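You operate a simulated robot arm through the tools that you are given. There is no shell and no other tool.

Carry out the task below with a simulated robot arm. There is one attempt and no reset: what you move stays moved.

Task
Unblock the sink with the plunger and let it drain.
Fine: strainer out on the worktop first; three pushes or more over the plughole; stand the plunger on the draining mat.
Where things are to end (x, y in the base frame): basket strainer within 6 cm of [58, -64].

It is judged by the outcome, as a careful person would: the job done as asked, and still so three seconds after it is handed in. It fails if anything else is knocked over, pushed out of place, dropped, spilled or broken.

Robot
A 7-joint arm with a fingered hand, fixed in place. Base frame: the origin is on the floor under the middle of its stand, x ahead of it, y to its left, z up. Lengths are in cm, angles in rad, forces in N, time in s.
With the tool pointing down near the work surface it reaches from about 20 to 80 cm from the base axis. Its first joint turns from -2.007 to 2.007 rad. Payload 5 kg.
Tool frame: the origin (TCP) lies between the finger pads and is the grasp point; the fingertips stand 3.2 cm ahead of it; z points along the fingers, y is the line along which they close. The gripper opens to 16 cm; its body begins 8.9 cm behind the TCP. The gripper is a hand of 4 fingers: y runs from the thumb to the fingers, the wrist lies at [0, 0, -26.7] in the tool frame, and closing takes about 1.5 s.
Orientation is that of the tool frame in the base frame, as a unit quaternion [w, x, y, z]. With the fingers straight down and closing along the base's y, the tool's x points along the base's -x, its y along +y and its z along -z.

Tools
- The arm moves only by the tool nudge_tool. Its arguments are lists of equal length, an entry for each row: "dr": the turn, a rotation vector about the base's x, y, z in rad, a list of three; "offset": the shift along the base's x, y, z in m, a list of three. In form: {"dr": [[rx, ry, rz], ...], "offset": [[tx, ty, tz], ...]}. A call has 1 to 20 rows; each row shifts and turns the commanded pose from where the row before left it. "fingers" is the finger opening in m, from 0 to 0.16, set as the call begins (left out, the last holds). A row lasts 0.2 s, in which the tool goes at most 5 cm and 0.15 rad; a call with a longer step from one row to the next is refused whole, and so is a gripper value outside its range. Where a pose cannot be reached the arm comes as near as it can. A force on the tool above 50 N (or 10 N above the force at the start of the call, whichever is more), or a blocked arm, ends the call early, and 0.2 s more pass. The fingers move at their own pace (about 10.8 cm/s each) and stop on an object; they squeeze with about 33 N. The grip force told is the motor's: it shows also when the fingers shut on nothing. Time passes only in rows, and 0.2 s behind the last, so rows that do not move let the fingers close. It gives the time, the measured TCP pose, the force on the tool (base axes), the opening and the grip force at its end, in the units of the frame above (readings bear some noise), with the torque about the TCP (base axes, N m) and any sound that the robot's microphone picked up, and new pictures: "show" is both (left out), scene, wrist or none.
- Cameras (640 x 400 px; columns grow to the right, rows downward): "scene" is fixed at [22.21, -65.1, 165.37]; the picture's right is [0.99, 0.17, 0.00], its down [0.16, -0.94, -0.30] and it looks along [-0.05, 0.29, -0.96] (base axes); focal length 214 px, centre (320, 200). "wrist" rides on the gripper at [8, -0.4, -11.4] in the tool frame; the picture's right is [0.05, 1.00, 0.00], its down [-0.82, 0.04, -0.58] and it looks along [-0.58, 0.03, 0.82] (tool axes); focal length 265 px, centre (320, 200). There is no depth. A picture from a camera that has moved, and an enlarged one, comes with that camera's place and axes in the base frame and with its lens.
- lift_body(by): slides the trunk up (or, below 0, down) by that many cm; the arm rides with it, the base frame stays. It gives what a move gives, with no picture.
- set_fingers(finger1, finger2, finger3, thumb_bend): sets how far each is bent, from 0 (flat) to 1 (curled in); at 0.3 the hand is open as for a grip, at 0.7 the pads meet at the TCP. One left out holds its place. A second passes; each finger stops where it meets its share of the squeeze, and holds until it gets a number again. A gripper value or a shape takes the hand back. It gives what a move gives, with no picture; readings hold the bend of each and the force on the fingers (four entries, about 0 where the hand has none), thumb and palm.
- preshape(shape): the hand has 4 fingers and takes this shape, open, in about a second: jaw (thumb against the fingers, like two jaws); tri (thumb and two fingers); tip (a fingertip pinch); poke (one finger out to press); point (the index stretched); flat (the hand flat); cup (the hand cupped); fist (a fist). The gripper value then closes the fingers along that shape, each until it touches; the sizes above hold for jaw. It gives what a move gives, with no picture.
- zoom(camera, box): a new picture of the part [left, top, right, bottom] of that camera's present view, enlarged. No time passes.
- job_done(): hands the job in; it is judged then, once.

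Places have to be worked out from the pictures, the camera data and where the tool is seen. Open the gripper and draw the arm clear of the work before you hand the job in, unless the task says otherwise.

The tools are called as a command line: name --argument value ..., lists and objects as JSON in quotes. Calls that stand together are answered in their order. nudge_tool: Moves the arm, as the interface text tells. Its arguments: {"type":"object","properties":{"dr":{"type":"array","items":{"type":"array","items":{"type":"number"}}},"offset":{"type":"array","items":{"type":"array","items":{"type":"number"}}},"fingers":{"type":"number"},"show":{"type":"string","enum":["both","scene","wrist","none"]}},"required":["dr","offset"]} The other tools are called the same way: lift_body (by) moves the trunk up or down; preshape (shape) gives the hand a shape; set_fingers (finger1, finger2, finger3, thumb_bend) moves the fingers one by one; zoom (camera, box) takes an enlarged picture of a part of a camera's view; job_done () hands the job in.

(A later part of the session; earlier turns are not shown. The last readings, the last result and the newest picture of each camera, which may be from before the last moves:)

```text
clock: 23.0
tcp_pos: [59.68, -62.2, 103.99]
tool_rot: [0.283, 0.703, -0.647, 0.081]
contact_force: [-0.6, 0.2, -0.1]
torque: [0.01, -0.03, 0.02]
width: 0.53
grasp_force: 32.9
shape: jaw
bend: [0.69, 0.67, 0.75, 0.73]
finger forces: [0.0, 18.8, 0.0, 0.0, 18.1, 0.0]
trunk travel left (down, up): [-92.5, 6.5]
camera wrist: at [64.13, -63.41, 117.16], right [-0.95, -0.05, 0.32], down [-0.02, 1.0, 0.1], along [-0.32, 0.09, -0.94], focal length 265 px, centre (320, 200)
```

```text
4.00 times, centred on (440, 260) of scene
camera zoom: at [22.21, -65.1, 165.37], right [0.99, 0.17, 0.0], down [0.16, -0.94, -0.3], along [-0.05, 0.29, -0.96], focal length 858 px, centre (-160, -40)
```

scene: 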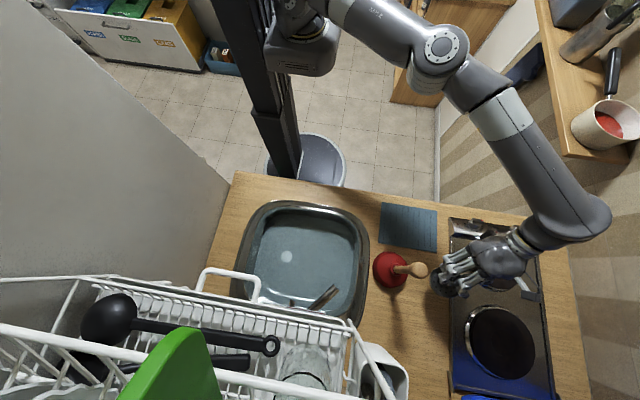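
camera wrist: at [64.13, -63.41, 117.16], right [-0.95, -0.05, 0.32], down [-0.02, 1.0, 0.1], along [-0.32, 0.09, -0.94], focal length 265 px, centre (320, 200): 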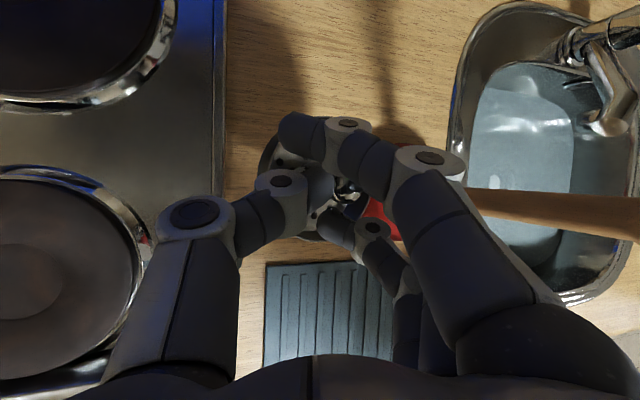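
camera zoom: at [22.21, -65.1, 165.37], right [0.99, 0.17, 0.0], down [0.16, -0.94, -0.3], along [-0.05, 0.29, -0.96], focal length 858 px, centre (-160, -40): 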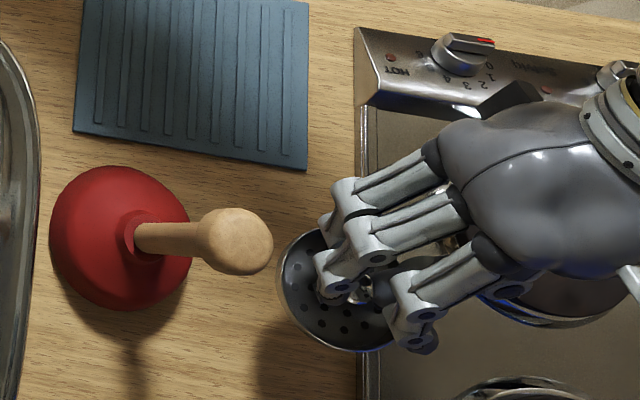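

After the rotation the disc is nearly level, centred about (58.5, -63.4, 98). I lower it in moderate, then small steps until it touches the worktop.

nudge_tool --dr '[[0, 0, 0], [0, 0, 0], [0, 0, 0], [0, 0, 0], [0, 0, 0], [0, 0, 0]]' --offset '[[0, 0, -0.012], [0, 0, -0.012], [0, 0, -0.012], [0, 0, -0.01], [0, 0, -0.008], [0, 0, 0]]' --show "both"

zoom --camera "scene" --box '[380, 210, 500, 310]'

```text
clock: 24.4
tcp_pos: [59.6, -62.23, 98.57]
tool_rot: [0.283, 0.702, -0.648, 0.083]
contact_force: [-0.1, 1.1, -0.8]
torque: [-0.01, -0.02, 0.01]
width: 0.52
grasp_force: 33.2
shape: jaw
bend: [0.69, 0.67, 0.75, 0.73]
finger forces: [0.1, 18.7, 0.0, 0.0, 17.9, 0.1]
trunk travel left (down, up): [-92.5, 6.5]
camera wrist: at [64.11, -63.48, 111.69], right [-0.95, -0.05, 0.32], down [-0.02, 1.0, 0.1], along [-0.32, 0.09, -0.94], focal length 265 px, centre (320, 200)
```

scene: 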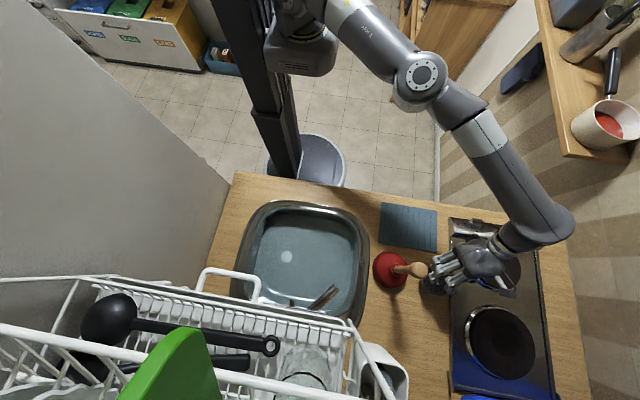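
wrist: 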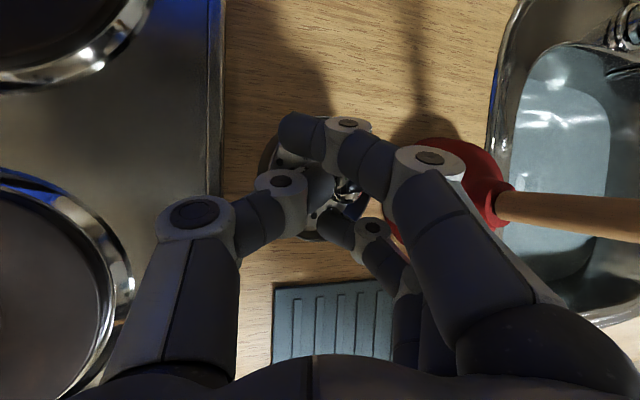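

```text
4.00 times, centred on (440, 260) of scene
camera zoom: at [22.21, -65.1, 165.37], right [0.99, 0.17, 0.0], down [0.16, -0.94, -0.3], along [-0.05, 0.29, -0.96], focal length 858 px, centre (-160, -40)
```

zoom: 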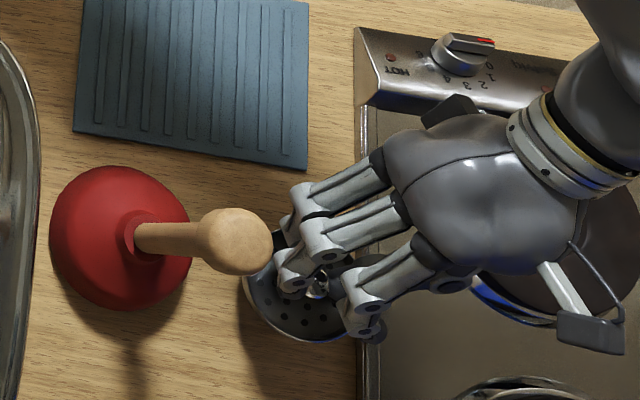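

No contact yet; disc is about 4 cm above the worktop. I continue in small steps.

nudge_tool --dr '[[0, 0, 0], [0, 0, 0], [0, 0, 0], [0, 0, 0], [0, 0, 0]]' --offset '[[0, 0, -0.005], [0, 0, -0.005], [0, 0, -0.004], [0, 0, -0.004], [0, 0, 0]]' --show "wrist"

```text
clock: 25.6
tcp_pos: [59.22, -61.57, 96.27]
tool_rot: [0.283, 0.707, -0.644, 0.072]
contact_force: [1.8, -0.2, 7.2]
torque: [0.0, 0.32, 0.01]
width: 0.55
grasp_force: 33.0
shape: jaw
bend: [0.69, 0.67, 0.75, 0.73]
finger forces: [0.0, 21.2, 0.1, 0.0, 17.8, 0.1]
out of reach, approached as far as the arm can: row 4
trunk travel left (down, up): [-92.5, 6.5]
camera wrist: at [63.93, -62.96, 109.17], right [-0.94, -0.06, 0.33], down [-0.02, 0.99, 0.11], along [-0.34, 0.1, -0.94], focal length 265 px, centre (320, 200)
```

wrist: 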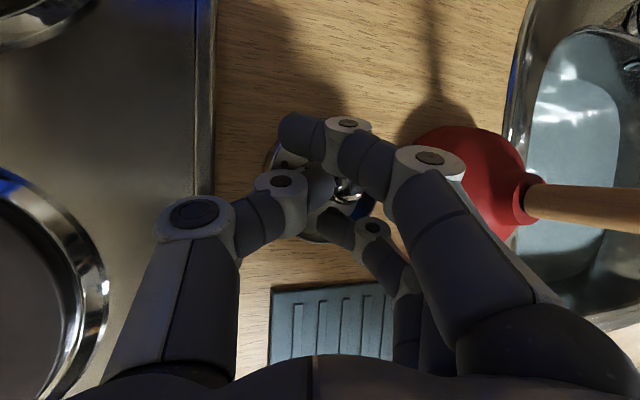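

The strainer has touched down (7 N upward) near the reach limit. I zoom to check its attitude before releasing.

zoom --camera "scene" --box '[390, 220, 490, 300]'

zoom --camera "wrist" --box '[240, 90, 420, 260]'

```text
5.00 times, centred on (440, 260) of scene
camera zoom: at [22.21, -65.1, 165.37], right [0.99, 0.17, 0.0], down [0.16, -0.94, -0.3], along [-0.05, 0.29, -0.96], focal length 1072 px, centre (-280, -100)
```

zoom: 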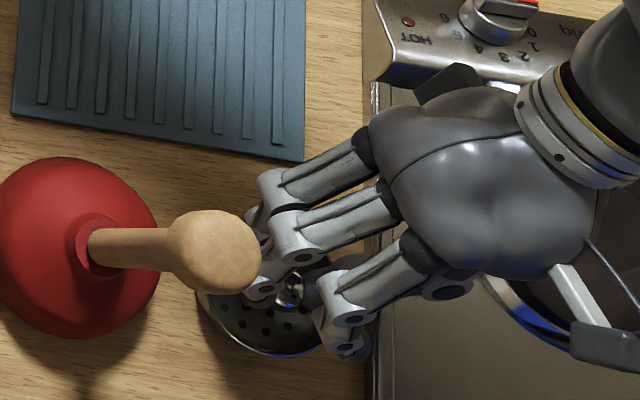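

```text
2.35 times, centred on (330, 175) of wrist
camera zoom: at [63.93, -62.96, 109.17], right [-0.94, -0.06, 0.33], down [-0.02, 0.99, 0.11], along [-0.34, 0.1, -0.94], focal length 624 px, centre (296, 259)
```

zoom: 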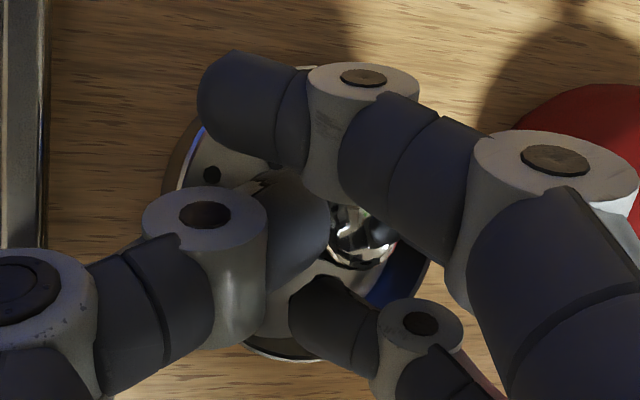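

The disc is centred at about (58.7, -63.2) and touching the worktop. I release it gently by opening in two stages.

nudge_tool --dr '[[0, 0, 0], [0, 0, 0]]' --offset '[[0, 0, 0], [0, 0, 0]]' --fingers 0.02 --show "none"

nudge_tool --dr '[[0, 0, 0], [0, 0, 0], [0, 0, 0]]' --offset '[[0, 0, 0], [0, 0, 0], [0, 0, 0]]' --fingers 0.045 --show "both"

zoom --camera "wrist" --box '[220, 80, 420, 260]'

zoom --camera "scene" --box '[390, 220, 490, 300]'

```text
clock: 26.2
tcp_pos: [59.22, -61.59, 95.98]
tool_rot: [0.283, 0.707, -0.644, 0.071]
contact_force: [-0.5, -0.7, 0.3]
torque: [0.05, 0.02, 0.02]
width: 2.02
grasp_force: 0.1
shape: jaw
bend: [0.72, 0.72, 0.72, 0.7]
finger forces: [0.0, 0.8, 0.0, 0.0, 0.3, 0.0]
trunk travel left (down, up): [-92.5, 6.5]
```

```text
clock: 27.0
tcp_pos: [59.24, -61.52, 96.08]
tool_rot: [0.282, 0.708, -0.644, 0.073]
contact_force: [-0.6, 0.2, -0.4]
torque: [-0.02, -0.03, 0.02]
width: 4.42
grasp_force: 0.1
shape: jaw
bend: [0.73, 0.73, 0.73, 0.7]
finger forces: [0.0, 0.1, 0.0, 0.0, 0.5, 0.0]
trunk travel left (down, up): [-92.5, 6.5]
camera wrist: at [63.91, -62.99, 109.05], right [-0.94, -0.06, 0.33], down [-0.02, 0.99, 0.11], along [-0.34, 0.1, -0.94], focal length 265 px, centre (320, 200)
```

scene: 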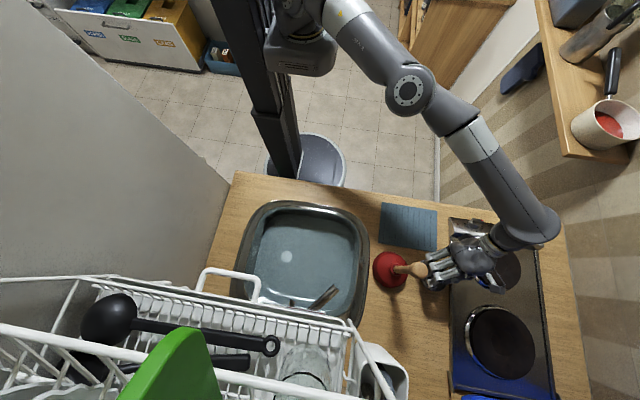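
wrist: 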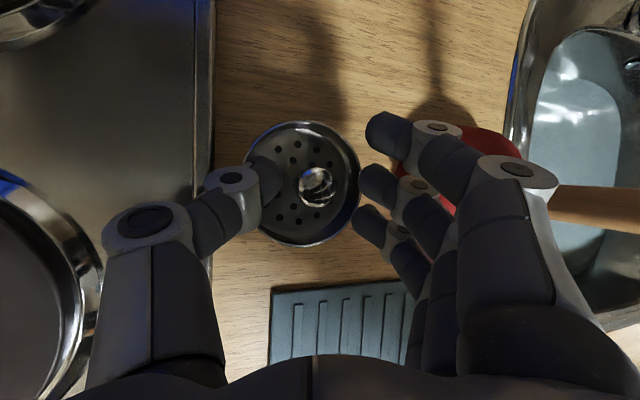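

```text
2.22 times, centred on (320, 170) of wrist
camera zoom: at [63.91, -62.99, 109.05], right [-0.94, -0.06, 0.33], down [-0.02, 0.99, 0.11], along [-0.34, 0.1, -0.94], focal length 590 px, centre (320, 267)
```

zoom: 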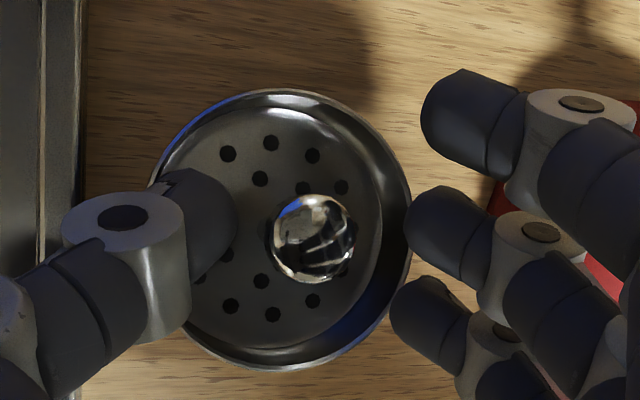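

```text
5.00 times, centred on (440, 260) of scene
camera zoom: at [22.21, -65.1, 165.37], right [0.99, 0.17, 0.0], down [0.16, -0.94, -0.3], along [-0.05, 0.29, -0.96], focal length 1072 px, centre (-280, -100)
```

zoom: 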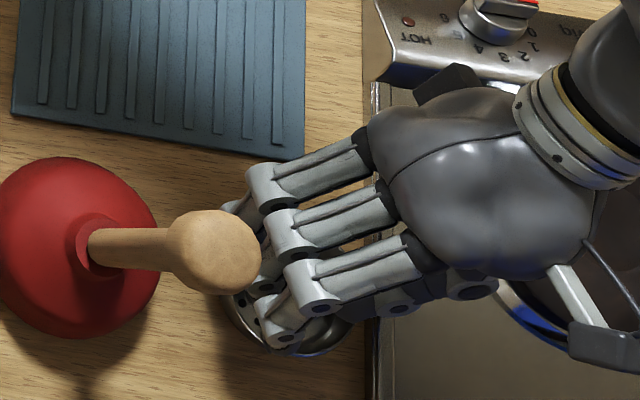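

The strainer sits flat, upright and free at about (58.4, -62.5), within tolerance. I rise straight off it, draw back towards the base and undo the y-rotation.

nudge_tool --dr '[[0, 0, 0], [0, 0, 0], [0, 0, 0], [0, 0, 0], [0, 0, 0], [0, 0, 0], [0, 0, 0], [0, 0, 0], [0, -0.1, 0], [0, -0.1, 0], [0, -0.1, 0], [0, 0, 0]]' --offset '[[0, 0, 0.015], [0, 0, 0.02], [0, 0, 0.025], [0, 0.03, 0.015], [0, 0.03, 0.015], [0, 0.03, 0.015], [0, 0.03, 0.015], [0, 0.03, 0.01], [-0.02, 0, 0], [-0.02, 0, 0], [-0.02, 0, 0], [0, 0, 0]]' --show "both"

zoom --camera "scene" --box '[370, 190, 510, 310]'

```text
clock: 29.6
tcp_pos: [53.8, -47.18, 109.7]
tool_rot: [0.183, 0.683, -0.682, 0.187]
contact_force: [0.4, -0.5, -0.5]
torque: [-0.03, 0.02, -0.04]
width: 4.42
grasp_force: 0.1
shape: jaw
bend: [0.73, 0.73, 0.73, 0.7]
finger forces: [0.0, 0.0, 0.0, 0.1, 0.0, 0.0]
trunk travel left (down, up): [-92.5, 6.5]
camera wrist: at [54.22, -48.36, 123.54], right [-1.0, -0.05, 0.02], down [-0.05, 1.0, 0.09], along [-0.03, 0.09, -1.0], focal length 265 px, centre (320, 200)
```

scene: 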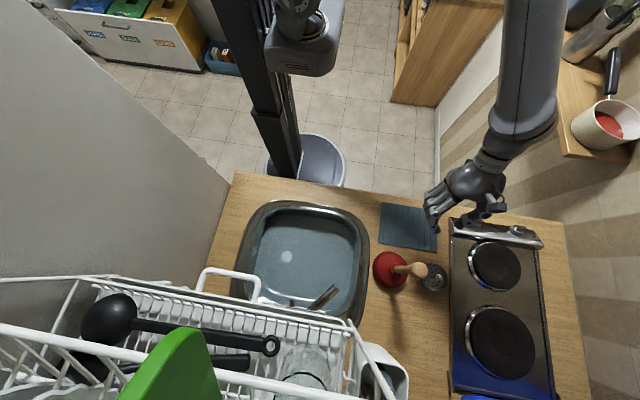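
wrist: 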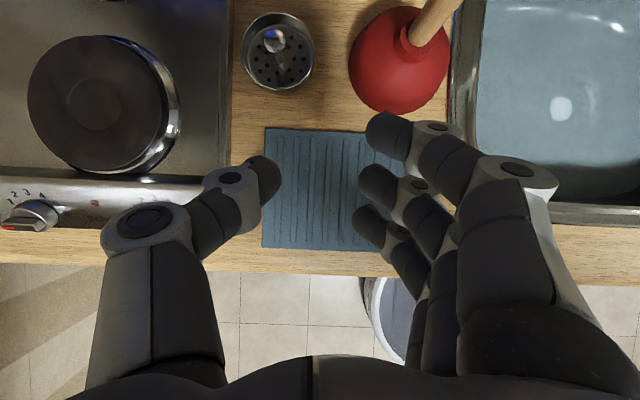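

```text
3.33 times, centred on (440, 250) of scene
camera zoom: at [22.21, -65.1, 165.37], right [0.99, 0.17, 0.0], down [0.16, -0.94, -0.3], along [-0.05, 0.29, -0.96], focal length 715 px, centre (-80, 33)
```

zoom: 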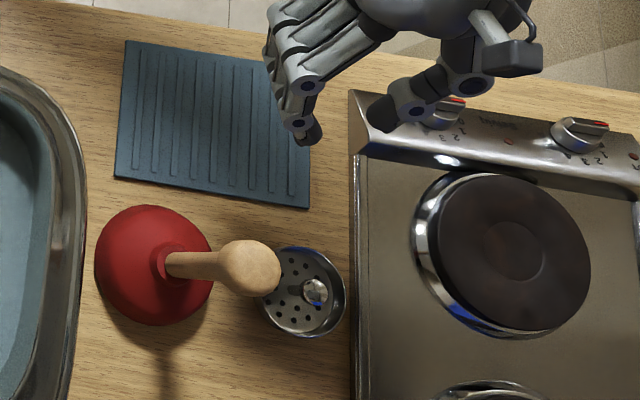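

Strainer confirmed upright at about (59.3, -62.6). For the plunger I want a near-horizontal grip on its handle, so I move to x ≈ 45 in front of it, open to 8 cm and increase the tilt towards ~57°.

nudge_tool --dr '[[0, 0, 0], [0, 0, 0], [0, 0, 0], [-0.12, 0, 0], [-0.12, 0, 0], [-0.12, 0, 0], [-0.12, 0, 0], [0, 0, 0]]' --offset '[[-0.028, 0.01, 0], [-0.029, 0.01, 0], [-0.029, 0.01, 0], [0, 0, -0.005], [0, 0, -0.005], [0, 0, -0.005], [0, 0, -0.005], [0, 0, 0]]' --fingers 0.08 --show "both"

```text
clock: 31.4
tcp_pos: [45.21, -44.26, 107.93]
tool_rot: [0.341, 0.619, -0.618, 0.344]
contact_force: [0.3, -0.1, 0.8]
torque: [-0.03, 0.03, 0.0]
width: 7.94
grasp_force: 0.1
shape: jaw
bend: [0.72, 0.72, 0.72, 0.7]
finger forces: [0.0, 0.0, 0.0, 0.1, 0.0, 0.0]
trunk travel left (down, up): [-92.5, 6.5]
camera wrist: at [45.5, -38.95, 120.65], right [-1.0, -0.03, 0.04], down [-0.04, 0.92, -0.38], along [-0.03, -0.38, -0.92], focal length 265 px, centre (320, 200)
```

scene: 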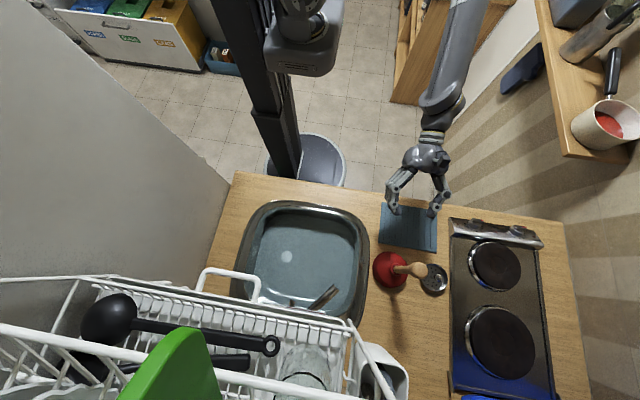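
wrist: 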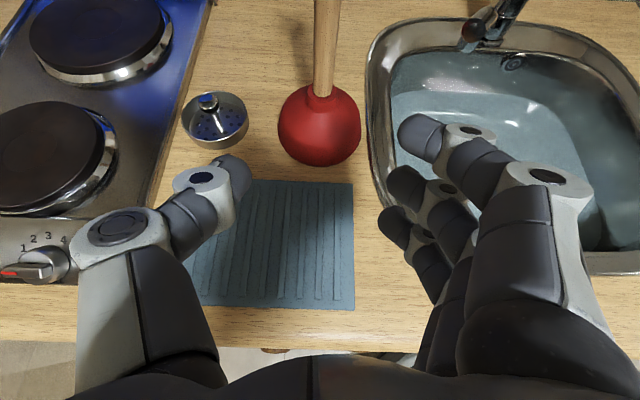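

The tilt is now ~58° and the plunger handle lies straight ahead. I advance towards the handle at grip height z ≈ 104 with the fingers 8 cm apart, stopping short to check alignment.

nudge_tool --dr '[[0, 0, 0], [0, 0, 0], [0, 0, 0], [0, 0, 0], [0, 0, 0], [0, 0, 0]]' --offset '[[0, -0.02, -0.01], [0, -0.025, -0.01], [0, -0.025, -0.01], [0, -0.025, -0.009], [0, -0.02, 0], [0, 0, 0]]' --show "both"

zoom --camera "scene" --box '[360, 180, 460, 300]'

```text
clock: 32.8
tcp_pos: [45.11, -55.79, 103.99]
tool_rot: [0.341, 0.619, -0.618, 0.343]
contact_force: [-0.3, 0.8, -0.4]
torque: [-0.03, 0.02, -0.02]
width: 7.93
grasp_force: 0.1
shape: jaw
bend: [0.72, 0.72, 0.72, 0.7]
finger forces: [0.0, 0.0, 0.1, 0.1, 0.0, 0.0]
trunk travel left (down, up): [-92.5, 6.5]
camera wrist: at [45.56, -50.37, 116.72], right [-1.0, -0.03, 0.04], down [-0.05, 0.92, -0.38], along [-0.03, -0.38, -0.92], focal length 265 px, centre (320, 200)
```

scene: 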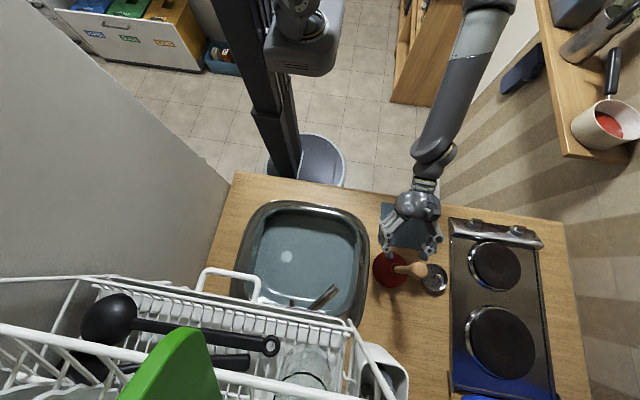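
wrist: 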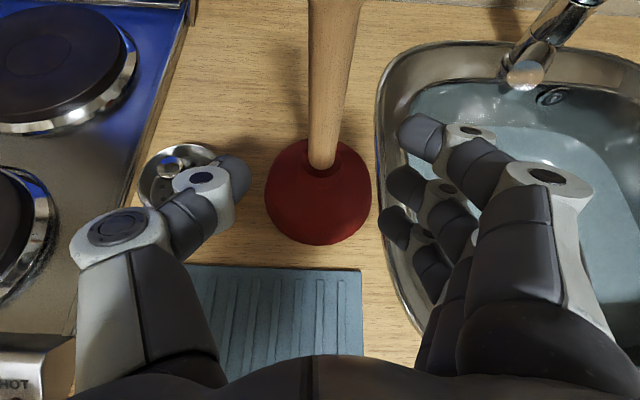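

```text
3.33 times, centred on (410, 240) of scene
camera zoom: at [22.21, -65.1, 165.37], right [0.99, 0.17, 0.0], down [0.16, -0.94, -0.3], along [-0.05, 0.29, -0.96], focal length 715 px, centre (20, 67)
```

zoom: 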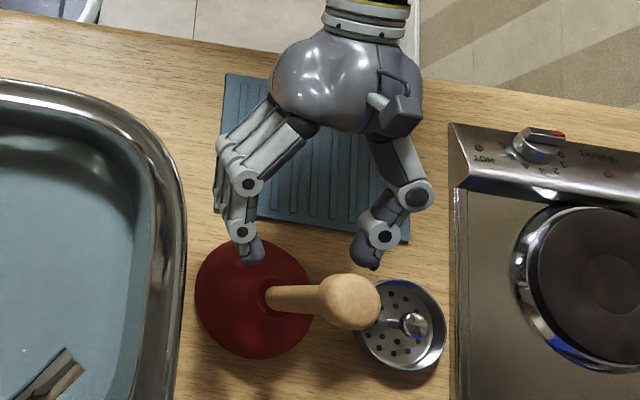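

The handle is about 0.3–0.4 cm to the -x side of the hand's centre plane. I shift by that and advance the last 6 cm so the handle comes to the TCP.

nudge_tool --dr '[[0, 0, 0], [0, 0, 0], [0, 0, 0], [0, 0, 0], [0, 0, 0]]' --offset '[[-0.003, -0.016, 0], [0, -0.016, 0], [0, -0.016, 0], [0, -0.015, 0], [0, 0, 0]]' --show "both"

zoom --camera "scene" --box '[360, 200, 460, 310]'

```text
clock: 34.0
tcp_pos: [44.71, -61.93, 103.96]
tool_rot: [0.339, 0.621, -0.618, 0.344]
contact_force: [0.2, 0.0, 1.1]
torque: [0.03, 0.01, 0.0]
width: 7.96
grasp_force: 0.0
shape: jaw
bend: [0.72, 0.72, 0.72, 0.7]
finger forces: [0.1, 0.1, 0.0, 0.0, 0.1, 0.1]
trunk travel left (down, up): [-92.5, 6.5]
camera wrist: at [45.15, -56.71, 116.75], right [-1.0, -0.03, 0.04], down [-0.04, 0.92, -0.38], along [-0.03, -0.38, -0.92], focal length 265 px, centre (320, 200)
```

scene: 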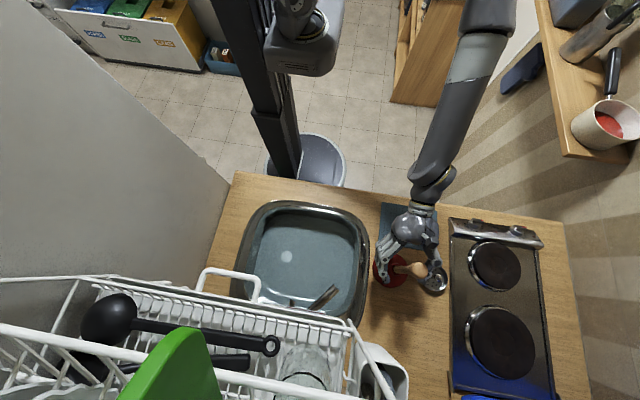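
wrist: 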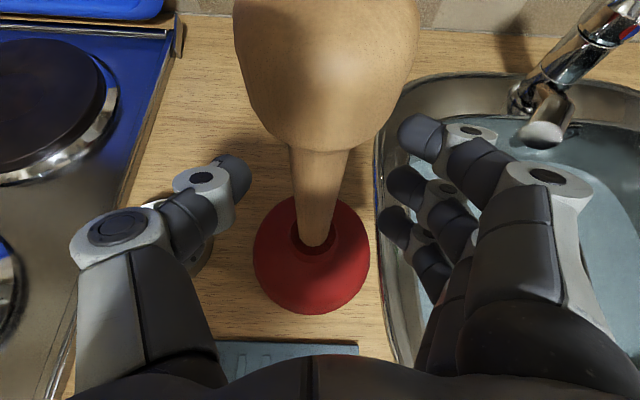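

```text
3.64 times, centred on (410, 255) of scene
camera zoom: at [22.21, -65.1, 165.37], right [0.99, 0.17, 0.0], down [0.16, -0.94, -0.3], along [-0.05, 0.29, -0.96], focal length 780 px, centre (-7, 0)
```

zoom: 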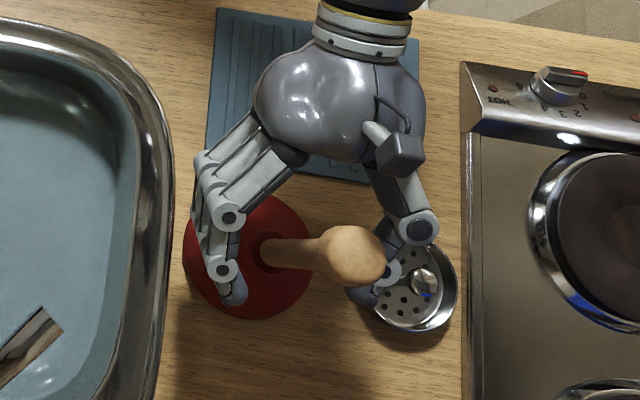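

The handle is centred between thumb and fingers at z ≈ 104, below the knob (which starts at ~108). I close the hand on it.

nudge_tool --dr '[[0, 0, 0], [0, 0, 0], [0, 0, 0], [0, 0, 0]]' --offset '[[0, 0, 0], [0, 0, 0], [0, 0, 0], [0, 0, 0]]' --fingers 0.03 --show "none"

nudge_tool --dr '[[0, 0, 0], [0, 0, 0], [0, 0, 0], [0, 0, 0], [0, 0, 0], [0, 0, 0]]' --offset '[[0, 0, 0], [0, 0, 0], [0, 0, 0], [0, 0, 0], [0, 0, 0], [0, 0, 0]]' --fingers 0.0 --show "both"

zoom --camera "scene" --box '[360, 200, 460, 310]'

```text
clock: 35.0
tcp_pos: [44.73, -62.02, 103.98]
tool_rot: [0.34, 0.62, -0.618, 0.343]
contact_force: [0.5, -0.5, -0.4]
torque: [-0.03, 0.0, 0.03]
width: 3.09
grasp_force: 0.1
shape: jaw
bend: [0.73, 0.73, 0.73, 0.7]
finger forces: [0.0, 0.0, 0.0, 0.1, 0.0, 0.0]
trunk travel left (down, up): [-92.5, 6.5]
```

```text
clock: 36.4
tcp_pos: [44.68, -62.11, 103.92]
tool_rot: [0.34, 0.62, -0.618, 0.343]
contact_force: [-1.9, 0.6, -0.4]
torque: [0.16, 0.41, -0.01]
width: 0.07
grasp_force: 33.0
shape: jaw
bend: [0.69, 0.66, 0.71, 0.72]
finger forces: [1.6, 0.1, 13.8, 0.0, 22.4, 0.0]
trunk travel left (down, up): [-92.5, 6.5]
camera wrist: at [45.12, -56.71, 116.74], right [-1.0, -0.03, 0.04], down [-0.04, 0.92, -0.38], along [-0.03, -0.38, -0.92], focal length 265 px, centre (320, 200)
```

scene: 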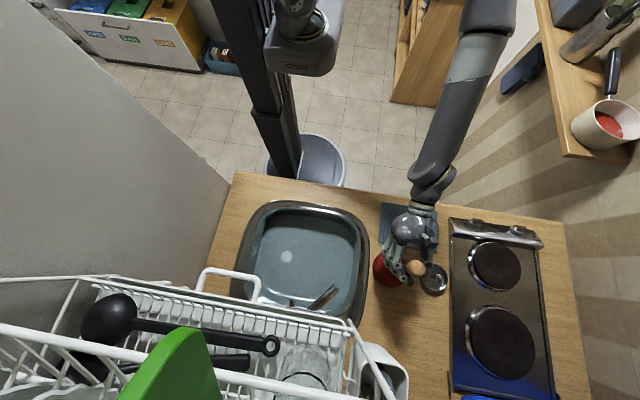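
wrist: 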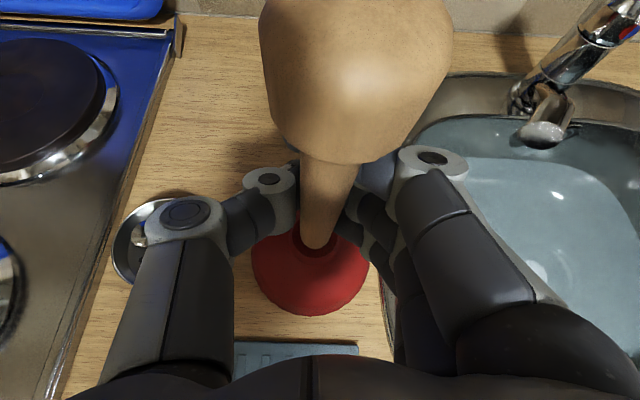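

```text
3.64 times, centred on (410, 255) of scene
camera zoom: at [22.21, -65.1, 165.37], right [0.99, 0.17, 0.0], down [0.16, -0.94, -0.3], along [-0.05, 0.29, -0.96], focal length 780 px, centre (-7, 0)
```

zoom: 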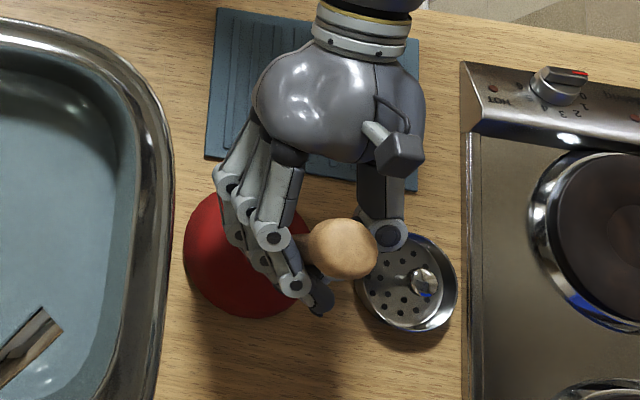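

Thumb and outer fingers grip the handle (14–22 N), with finger 1 lightly on. I lift a few centimetres slowly and check whether it hangs upright.

nudge_tool --dr '[[0, 0, 0], [0, 0, 0], [0, 0, 0], [0, 0, 0], [0, 0, 0]]' --offset '[[0, 0, 0.005], [0, 0, 0.008], [0, 0, 0.01], [0, 0, 0.01], [0, 0, 0]]' --show "both"

zoom --camera "scene" --box '[360, 200, 460, 310]'

```text
clock: 37.6
tcp_pos: [44.72, -62.12, 107.3]
tool_rot: [0.34, 0.62, -0.619, 0.342]
contact_force: [0.6, -0.2, -2.2]
torque: [-0.05, 0.07, 0.0]
width: 0.01
grasp_force: 32.9
shape: jaw
bend: [0.69, 0.66, 0.73, 0.72]
finger forces: [1.0, 0.1, 3.6, 0.0, 2.5, 0.1]
trunk travel left (down, up): [-92.5, 6.5]
camera wrist: at [45.19, -56.76, 120.0], right [-1.0, -0.03, 0.04], down [-0.04, 0.92, -0.38], along [-0.03, -0.38, -0.92], focal length 265 px, centre (320, 200)
```

scene: 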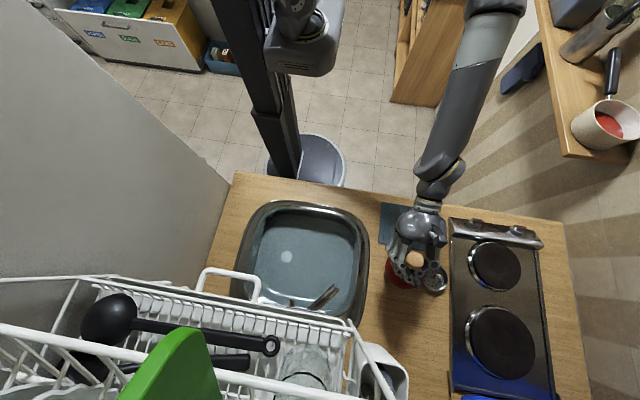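
wrist: 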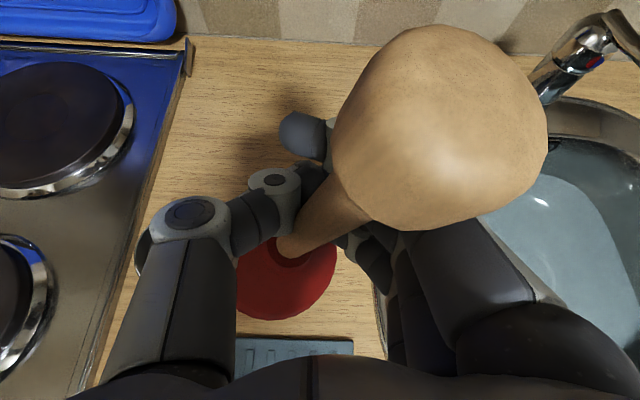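

```text
3.64 times, centred on (410, 255) of scene
camera zoom: at [22.21, -65.1, 165.37], right [0.99, 0.17, 0.0], down [0.16, -0.94, -0.3], along [-0.05, 0.29, -0.96], focal length 780 px, centre (-7, 0)
```

zoom: 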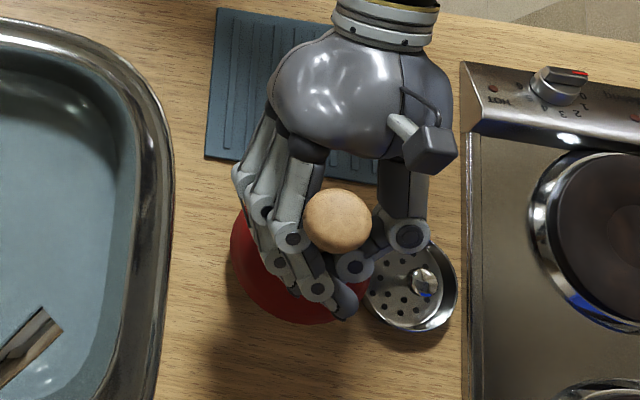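

The handle slid out of the pads and is only caged; the plunger hangs tilted (cup swung to x ≈ 48.8, near the strainer). I'll set it back down: shift -1.5 cm in x with a small lift, then lower it gently so it rights itself.

nudge_tool --dr '[[0, 0, 0], [0, 0, 0], [0, 0, 0], [0, 0, 0]]' --offset '[[0, 0, 0.008], [-0.008, 0, 0.002], [-0.007, 0, 0], [0, 0, 0]]' --show "both"

zoom --camera "scene" --box '[360, 200, 460, 310]'

```text
clock: 38.6
tcp_pos: [43.23, -62.1, 108.32]
tool_rot: [0.34, 0.62, -0.619, 0.343]
contact_force: [0.1, 0.1, -2.4]
torque: [0.0, 0.04, 0.0]
width: 0.03
grasp_force: 32.8
shape: jaw
bend: [0.69, 0.66, 0.73, 0.72]
finger forces: [1.0, 0.0, 3.6, 0.1, 2.6, 0.0]
trunk travel left (down, up): [-92.5, 6.5]
camera wrist: at [43.7, -56.77, 121.02], right [-1.0, -0.03, 0.04], down [-0.05, 0.92, -0.38], along [-0.03, -0.38, -0.92], focal length 265 px, centre (320, 200)
```

scene: 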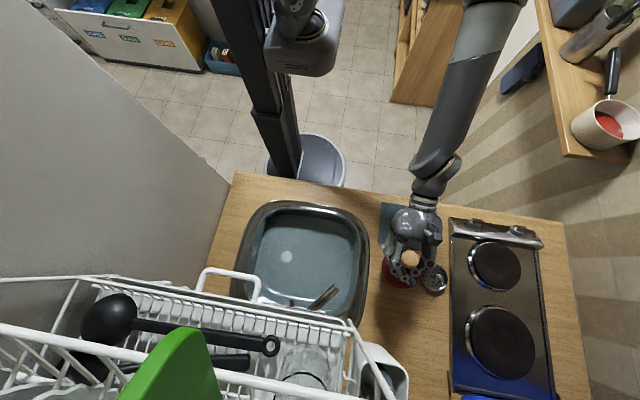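
wrist: 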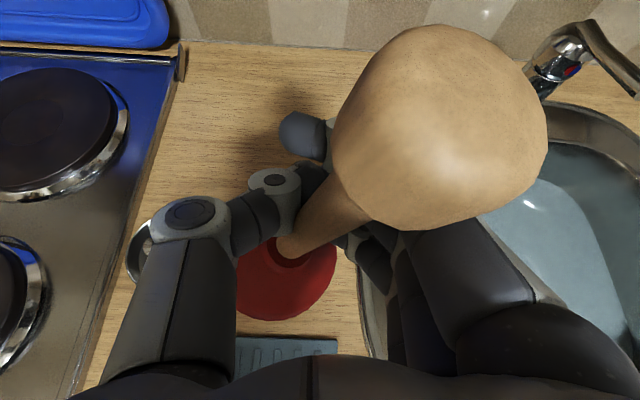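

```text
3.64 times, centred on (410, 255) of scene
camera zoom: at [22.21, -65.1, 165.37], right [0.99, 0.17, 0.0], down [0.16, -0.94, -0.3], along [-0.05, 0.29, -0.96], focal length 780 px, centre (-7, 0)
```

zoom: 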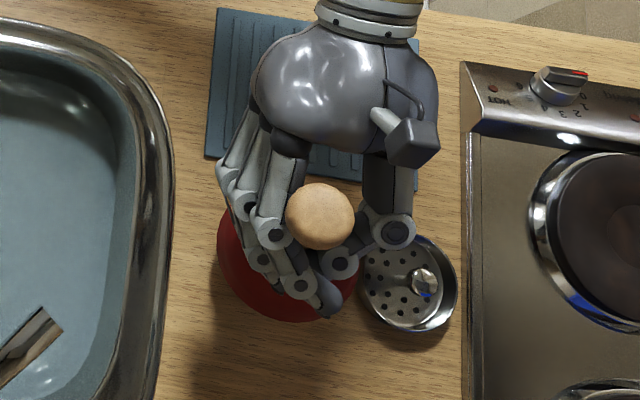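

The plunger moves rigidly with the hand and weighs ~2.4 N. Now I lower it in small steps until the cup stands on the worktop again.

nudge_tool --dr '[[0, 0, 0], [0, 0, 0], [0, 0, 0], [0, 0, 0], [0, 0, 0]]' --offset '[[0, 0, -0.006], [0, 0, -0.006], [0, 0, -0.006], [0, 0, -0.006], [0, 0, 0]]' --show "wrist"

```text
clock: 39.8
tcp_pos: [43.2, -62.08, 105.82]
tool_rot: [0.341, 0.62, -0.619, 0.343]
contact_force: [0.6, 0.4, -2.2]
torque: [-0.04, 0.04, -0.02]
width: 0.0
grasp_force: 32.6
shape: jaw
bend: [0.69, 0.66, 0.73, 0.72]
finger forces: [1.0, 0.0, 3.5, 0.1, 2.5, 0.1]
trunk travel left (down, up): [-92.5, 6.5]
camera wrist: at [43.67, -56.73, 118.62], right [-1.0, -0.03, 0.04], down [-0.05, 0.92, -0.38], along [-0.03, -0.38, -0.92], focal length 265 px, centre (320, 200)
```

wrist: 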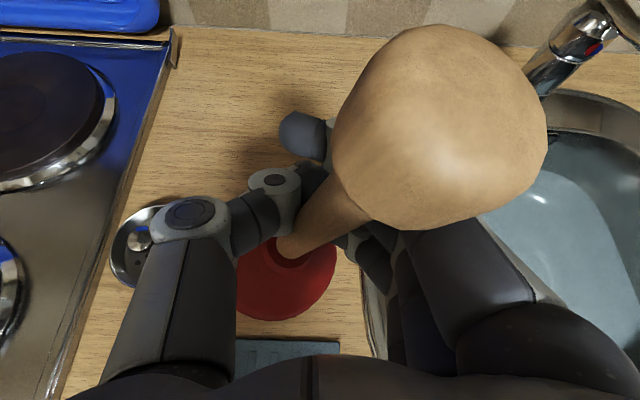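

Still hanging free, cup about (46, -60). I continue lowering.

nudge_tool --dr '[[0, 0, 0], [0, 0, 0], [0, 0, 0], [0, 0, 0], [0, 0, 0]]' --offset '[[0, 0, -0.005], [0, 0, -0.005], [0, 0, -0.005], [0, 0, -0.004], [0, 0, 0]]' --show "wrist"

```text
clock: 41.0
tcp_pos: [43.17, -62.04, 104.02]
tool_rot: [0.341, 0.619, -0.618, 0.344]
contact_force: [1.8, -0.6, 6.2]
torque: [-0.02, -0.06, 0.01]
width: 0.02
grasp_force: 32.4
shape: jaw
bend: [0.69, 0.66, 0.73, 0.72]
finger forces: [1.5, 0.0, 3.3, 0.1, 5.2, 0.0]
trunk travel left (down, up): [-92.5, 6.5]
camera wrist: at [43.66, -56.7, 116.81], right [-1.0, -0.03, 0.04], down [-0.04, 0.92, -0.38], along [-0.02, -0.38, -0.92], focal length 265 px, centre (320, 200)
```

wrist: 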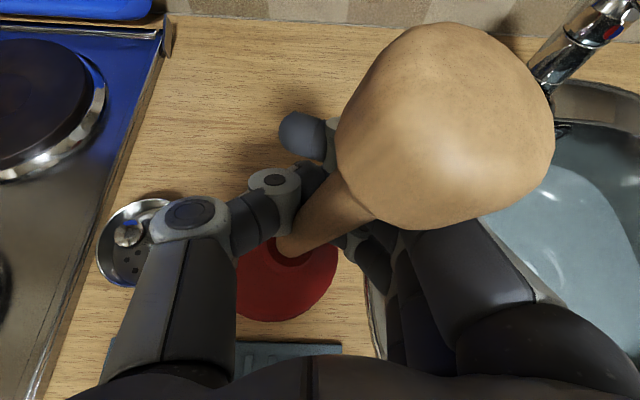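

The cup's -x edge has touched (6 N) and the plunger is held fairly rigidly at a ~12° lean. I rotate the hand about that edge to bring it upright before releasing.

nudge_tool --dr '[[0, 0.05, 0], [0, 0.05, 0], [0, 0.05, 0], [0, 0.05, 0], [0, 0, 0]]' --offset '[[0.0078, 0, -0.001], [0.0078, 0, -0.001], [0.0078, 0, -0.001], [0.0078, 0, -0.001], [0, 0, 0]]' --show "both"

zoom --camera "scene" --box '[360, 200, 460, 310]'

```text
clock: 42.2
tcp_pos: [46.13, -62.04, 103.73]
tool_rot: [0.4, 0.652, -0.581, 0.28]
contact_force: [2.0, -1.5, 2.5]
torque: [-0.01, 0.06, -0.02]
width: 0.0
grasp_force: 32.4
shape: jaw
bend: [0.69, 0.66, 0.73, 0.72]
finger forces: [1.0, 0.0, 3.8, 0.0, 4.1, 0.0]
out of reach, approached as far as the arm can: row 3
trunk travel left (down, up): [-92.5, 6.5]
camera wrist: at [49.08, -56.71, 116.19], right [-0.97, -0.03, 0.24], down [-0.12, 0.92, -0.37], along [-0.21, -0.38, -0.9], focal length 265 px, centre (320, 200)
```

scene: 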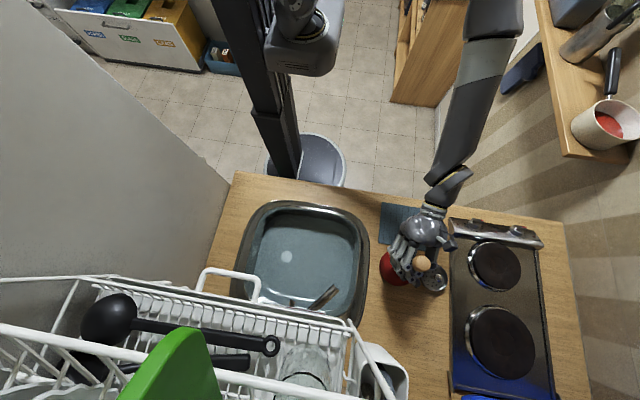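
wrist: 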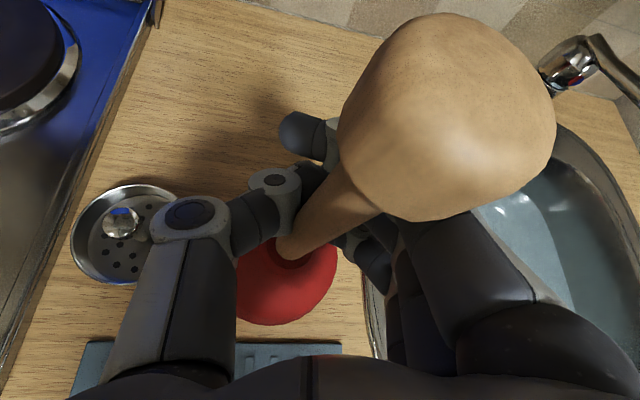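

```text
3.64 times, centred on (410, 255) of scene
camera zoom: at [22.21, -65.1, 165.37], right [0.99, 0.17, 0.0], down [0.16, -0.94, -0.3], along [-0.05, 0.29, -0.96], focal length 780 px, centre (-7, 0)
```

zoom: 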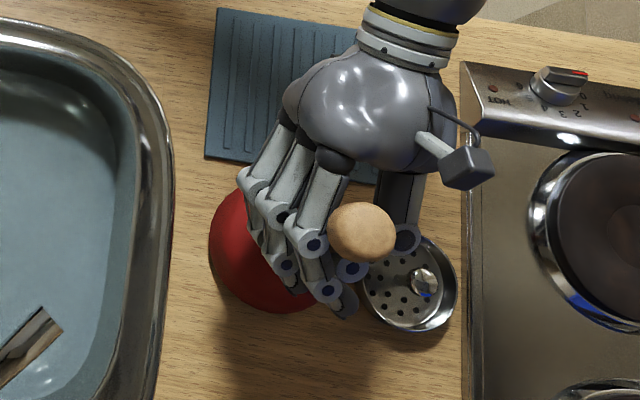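

The plunger now stands nearly upright at about (46.7, -61.8). I open the hand to release it and look.

nudge_tool --dr '[[0, 0, 0], [0, 0, 0], [0, 0, 0], [0, 0, 0], [0, 0, 0]]' --offset '[[0, 0, 0], [0, 0, 0], [0, 0, 0], [0, 0, 0], [0, 0, 0]]' --fingers 0.08 --show "both"

zoom --camera "scene" --box '[360, 200, 460, 310]'

```text
clock: 43.4
tcp_pos: [46.05, -62.19, 103.75]
tool_rot: [0.4, 0.651, -0.581, 0.28]
contact_force: [0.2, -0.8, 0.6]
torque: [-0.02, 0.02, -0.01]
width: 7.92
grasp_force: 0.0
shape: jaw
bend: [0.72, 0.72, 0.72, 0.7]
finger forces: [0.0, 0.0, 0.0, 0.1, 0.1, 0.1]
trunk travel left (down, up): [-92.5, 6.5]
camera wrist: at [48.98, -56.79, 116.19], right [-0.97, -0.03, 0.24], down [-0.12, 0.92, -0.37], along [-0.21, -0.38, -0.9], focal length 265 px, centre (320, 200)
```

scene: 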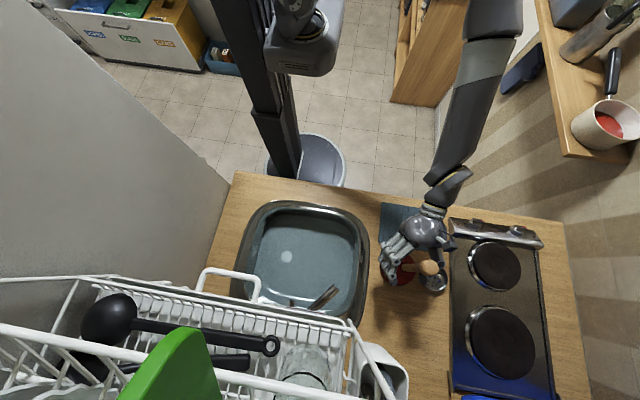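
wrist: 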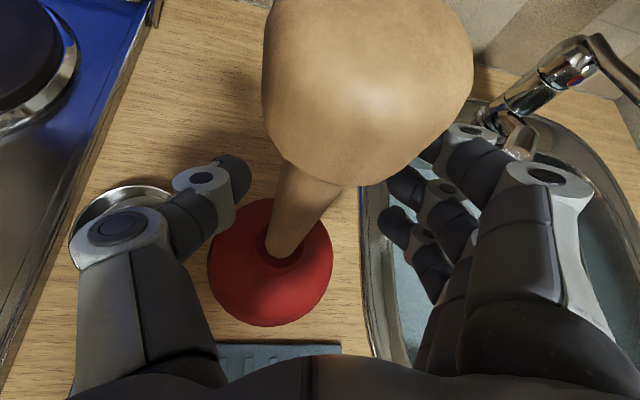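

```text
3.64 times, centred on (410, 255) of scene
camera zoom: at [22.21, -65.1, 165.37], right [0.99, 0.17, 0.0], down [0.16, -0.94, -0.3], along [-0.05, 0.29, -0.96], focal length 780 px, centre (-7, 0)
```

zoom: 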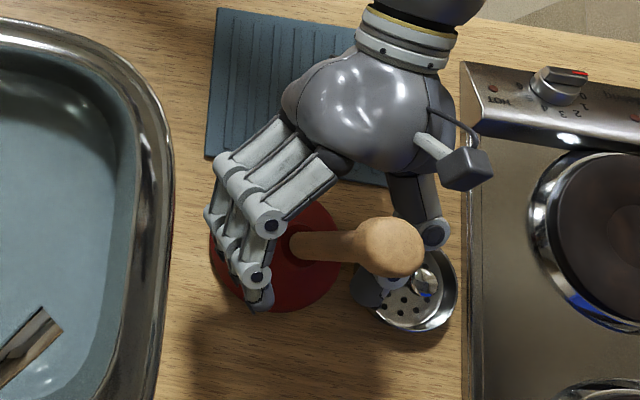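

The plunger stands upright at about (48, -61.4). A better grip is on the big knob (Ø ~4.7 cm, centre z ≈ 110.5), with fingers above and below its equator. I centre the hand on the handle, back out towards the base, undo the roll and rise to knob height.

nudge_tool --dr '[[0, 0, 0], [0, 0, 0], [0, 0, 0], [0, 0, 0], [0, 0, 0], [0, 0, 0], [0, -0.1, 0], [0, -0.1, 0], [0, 0, 0], [0, 0, 0]]' --offset '[[0.009, 0, 0], [0.009, 0, 0], [0, 0.025, 0], [0, 0.03, 0], [0, 0.03, 0], [0, 0.03, 0], [0, 0.02, 0.01], [0, 0, 0.02], [0, 0, 0.03], [0, 0, 0]]' --fingers 0.09 --show "both"

zoom --camera "scene" --box '[360, 200, 480, 310]'

```text
clock: 45.6
tcp_pos: [47.99, -48.72, 109.75]
tool_rot: [0.34, 0.619, -0.619, 0.343]
contact_force: [0.5, -0.3, 0.3]
torque: [-0.01, 0.04, 0.0]
width: 8.93
grasp_force: 0.0
shape: jaw
bend: [0.72, 0.72, 0.72, 0.7]
finger forces: [0.1, 0.0, 0.0, 0.0, 0.0, 0.0]
trunk travel left (down, up): [-92.5, 6.5]
camera wrist: at [48.32, -43.38, 122.45], right [-1.0, -0.03, 0.04], down [-0.04, 0.92, -0.38], along [-0.03, -0.38, -0.92], focal length 265 px, centre (320, 200)
```

scene: 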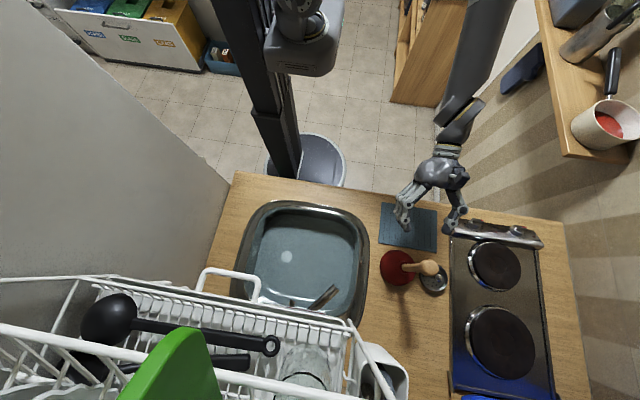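
wrist: 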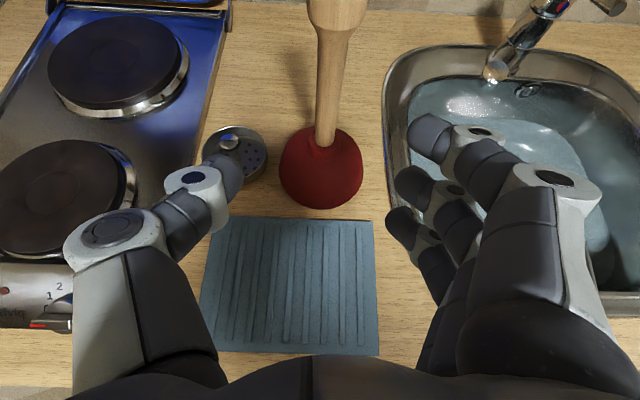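

```text
3.64 times, centred on (420, 255) of scene
camera zoom: at [22.21, -65.1, 165.37], right [0.99, 0.17, 0.0], down [0.16, -0.94, -0.3], along [-0.05, 0.29, -0.96], focal length 780 px, centre (-44, 0)
```

zoom: 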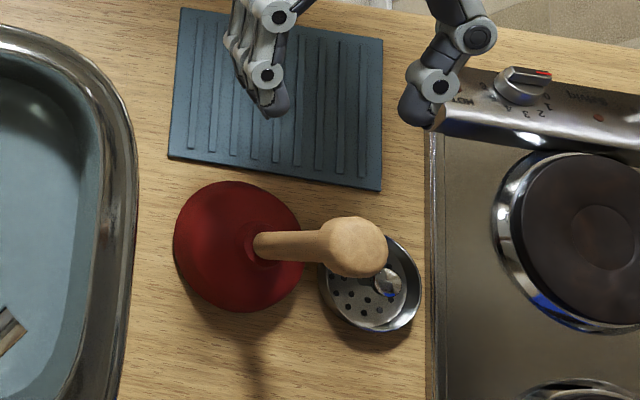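

Plunger upright and clear of the strainer. In the hand camera the handle is ~0.8 cm to the -x side of my centre plane; I shift, rise to z ≈ 111 and advance part way to the knob.

nudge_tool --dr '[[0, 0, 0], [0, 0, 0], [0, 0, 0], [0, 0, 0], [0, 0, 0]]' --offset '[[-0.008, 0, 0.012], [0, -0.025, 0], [0, -0.025, 0], [0, -0.025, 0], [0, 0, 0]]' --show "both"

zoom --camera "scene" --box '[360, 200, 480, 310]'

```text
clock: 46.8
tcp_pos: [46.96, -55.98, 110.94]
tool_rot: [0.34, 0.62, -0.618, 0.343]
contact_force: [-0.4, 1.0, 0.5]
torque: [0.01, -0.02, 0.02]
width: 8.92
grasp_force: 0.1
shape: jaw
bend: [0.72, 0.72, 0.72, 0.7]
finger forces: [0.0, 0.0, 0.1, 0.1, 0.0, 0.0]
trunk travel left (down, up): [-92.5, 6.5]
camera wrist: at [47.43, -50.69, 123.77], right [-1.0, -0.03, 0.04], down [-0.05, 0.92, -0.38], along [-0.03, -0.38, -0.92], focal length 265 px, centre (320, 200)
```

scene: 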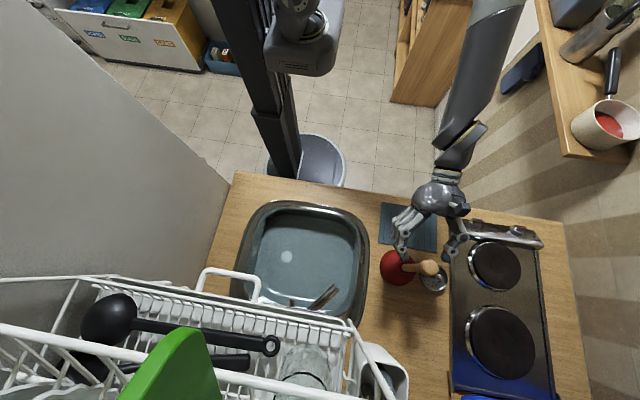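
wrist: 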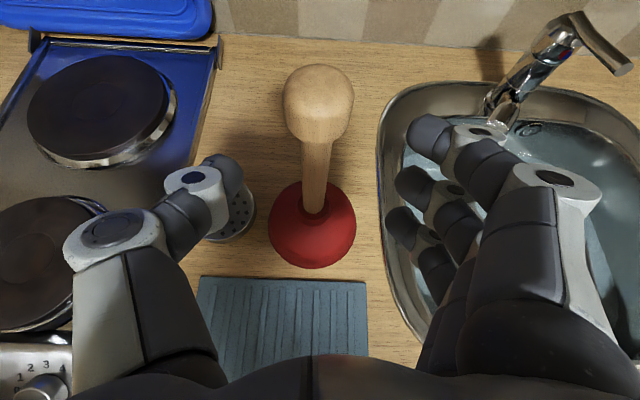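

```text
3.64 times, centred on (420, 255) of scene
camera zoom: at [22.21, -65.1, 165.37], right [0.99, 0.17, 0.0], down [0.16, -0.94, -0.3], along [-0.05, 0.29, -0.96], focal length 780 px, centre (-44, 0)
```

zoom: 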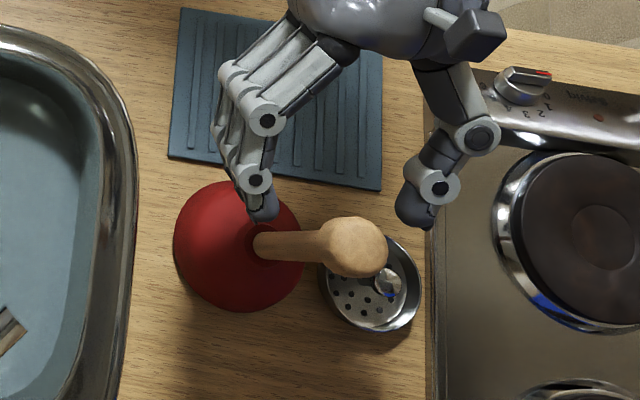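

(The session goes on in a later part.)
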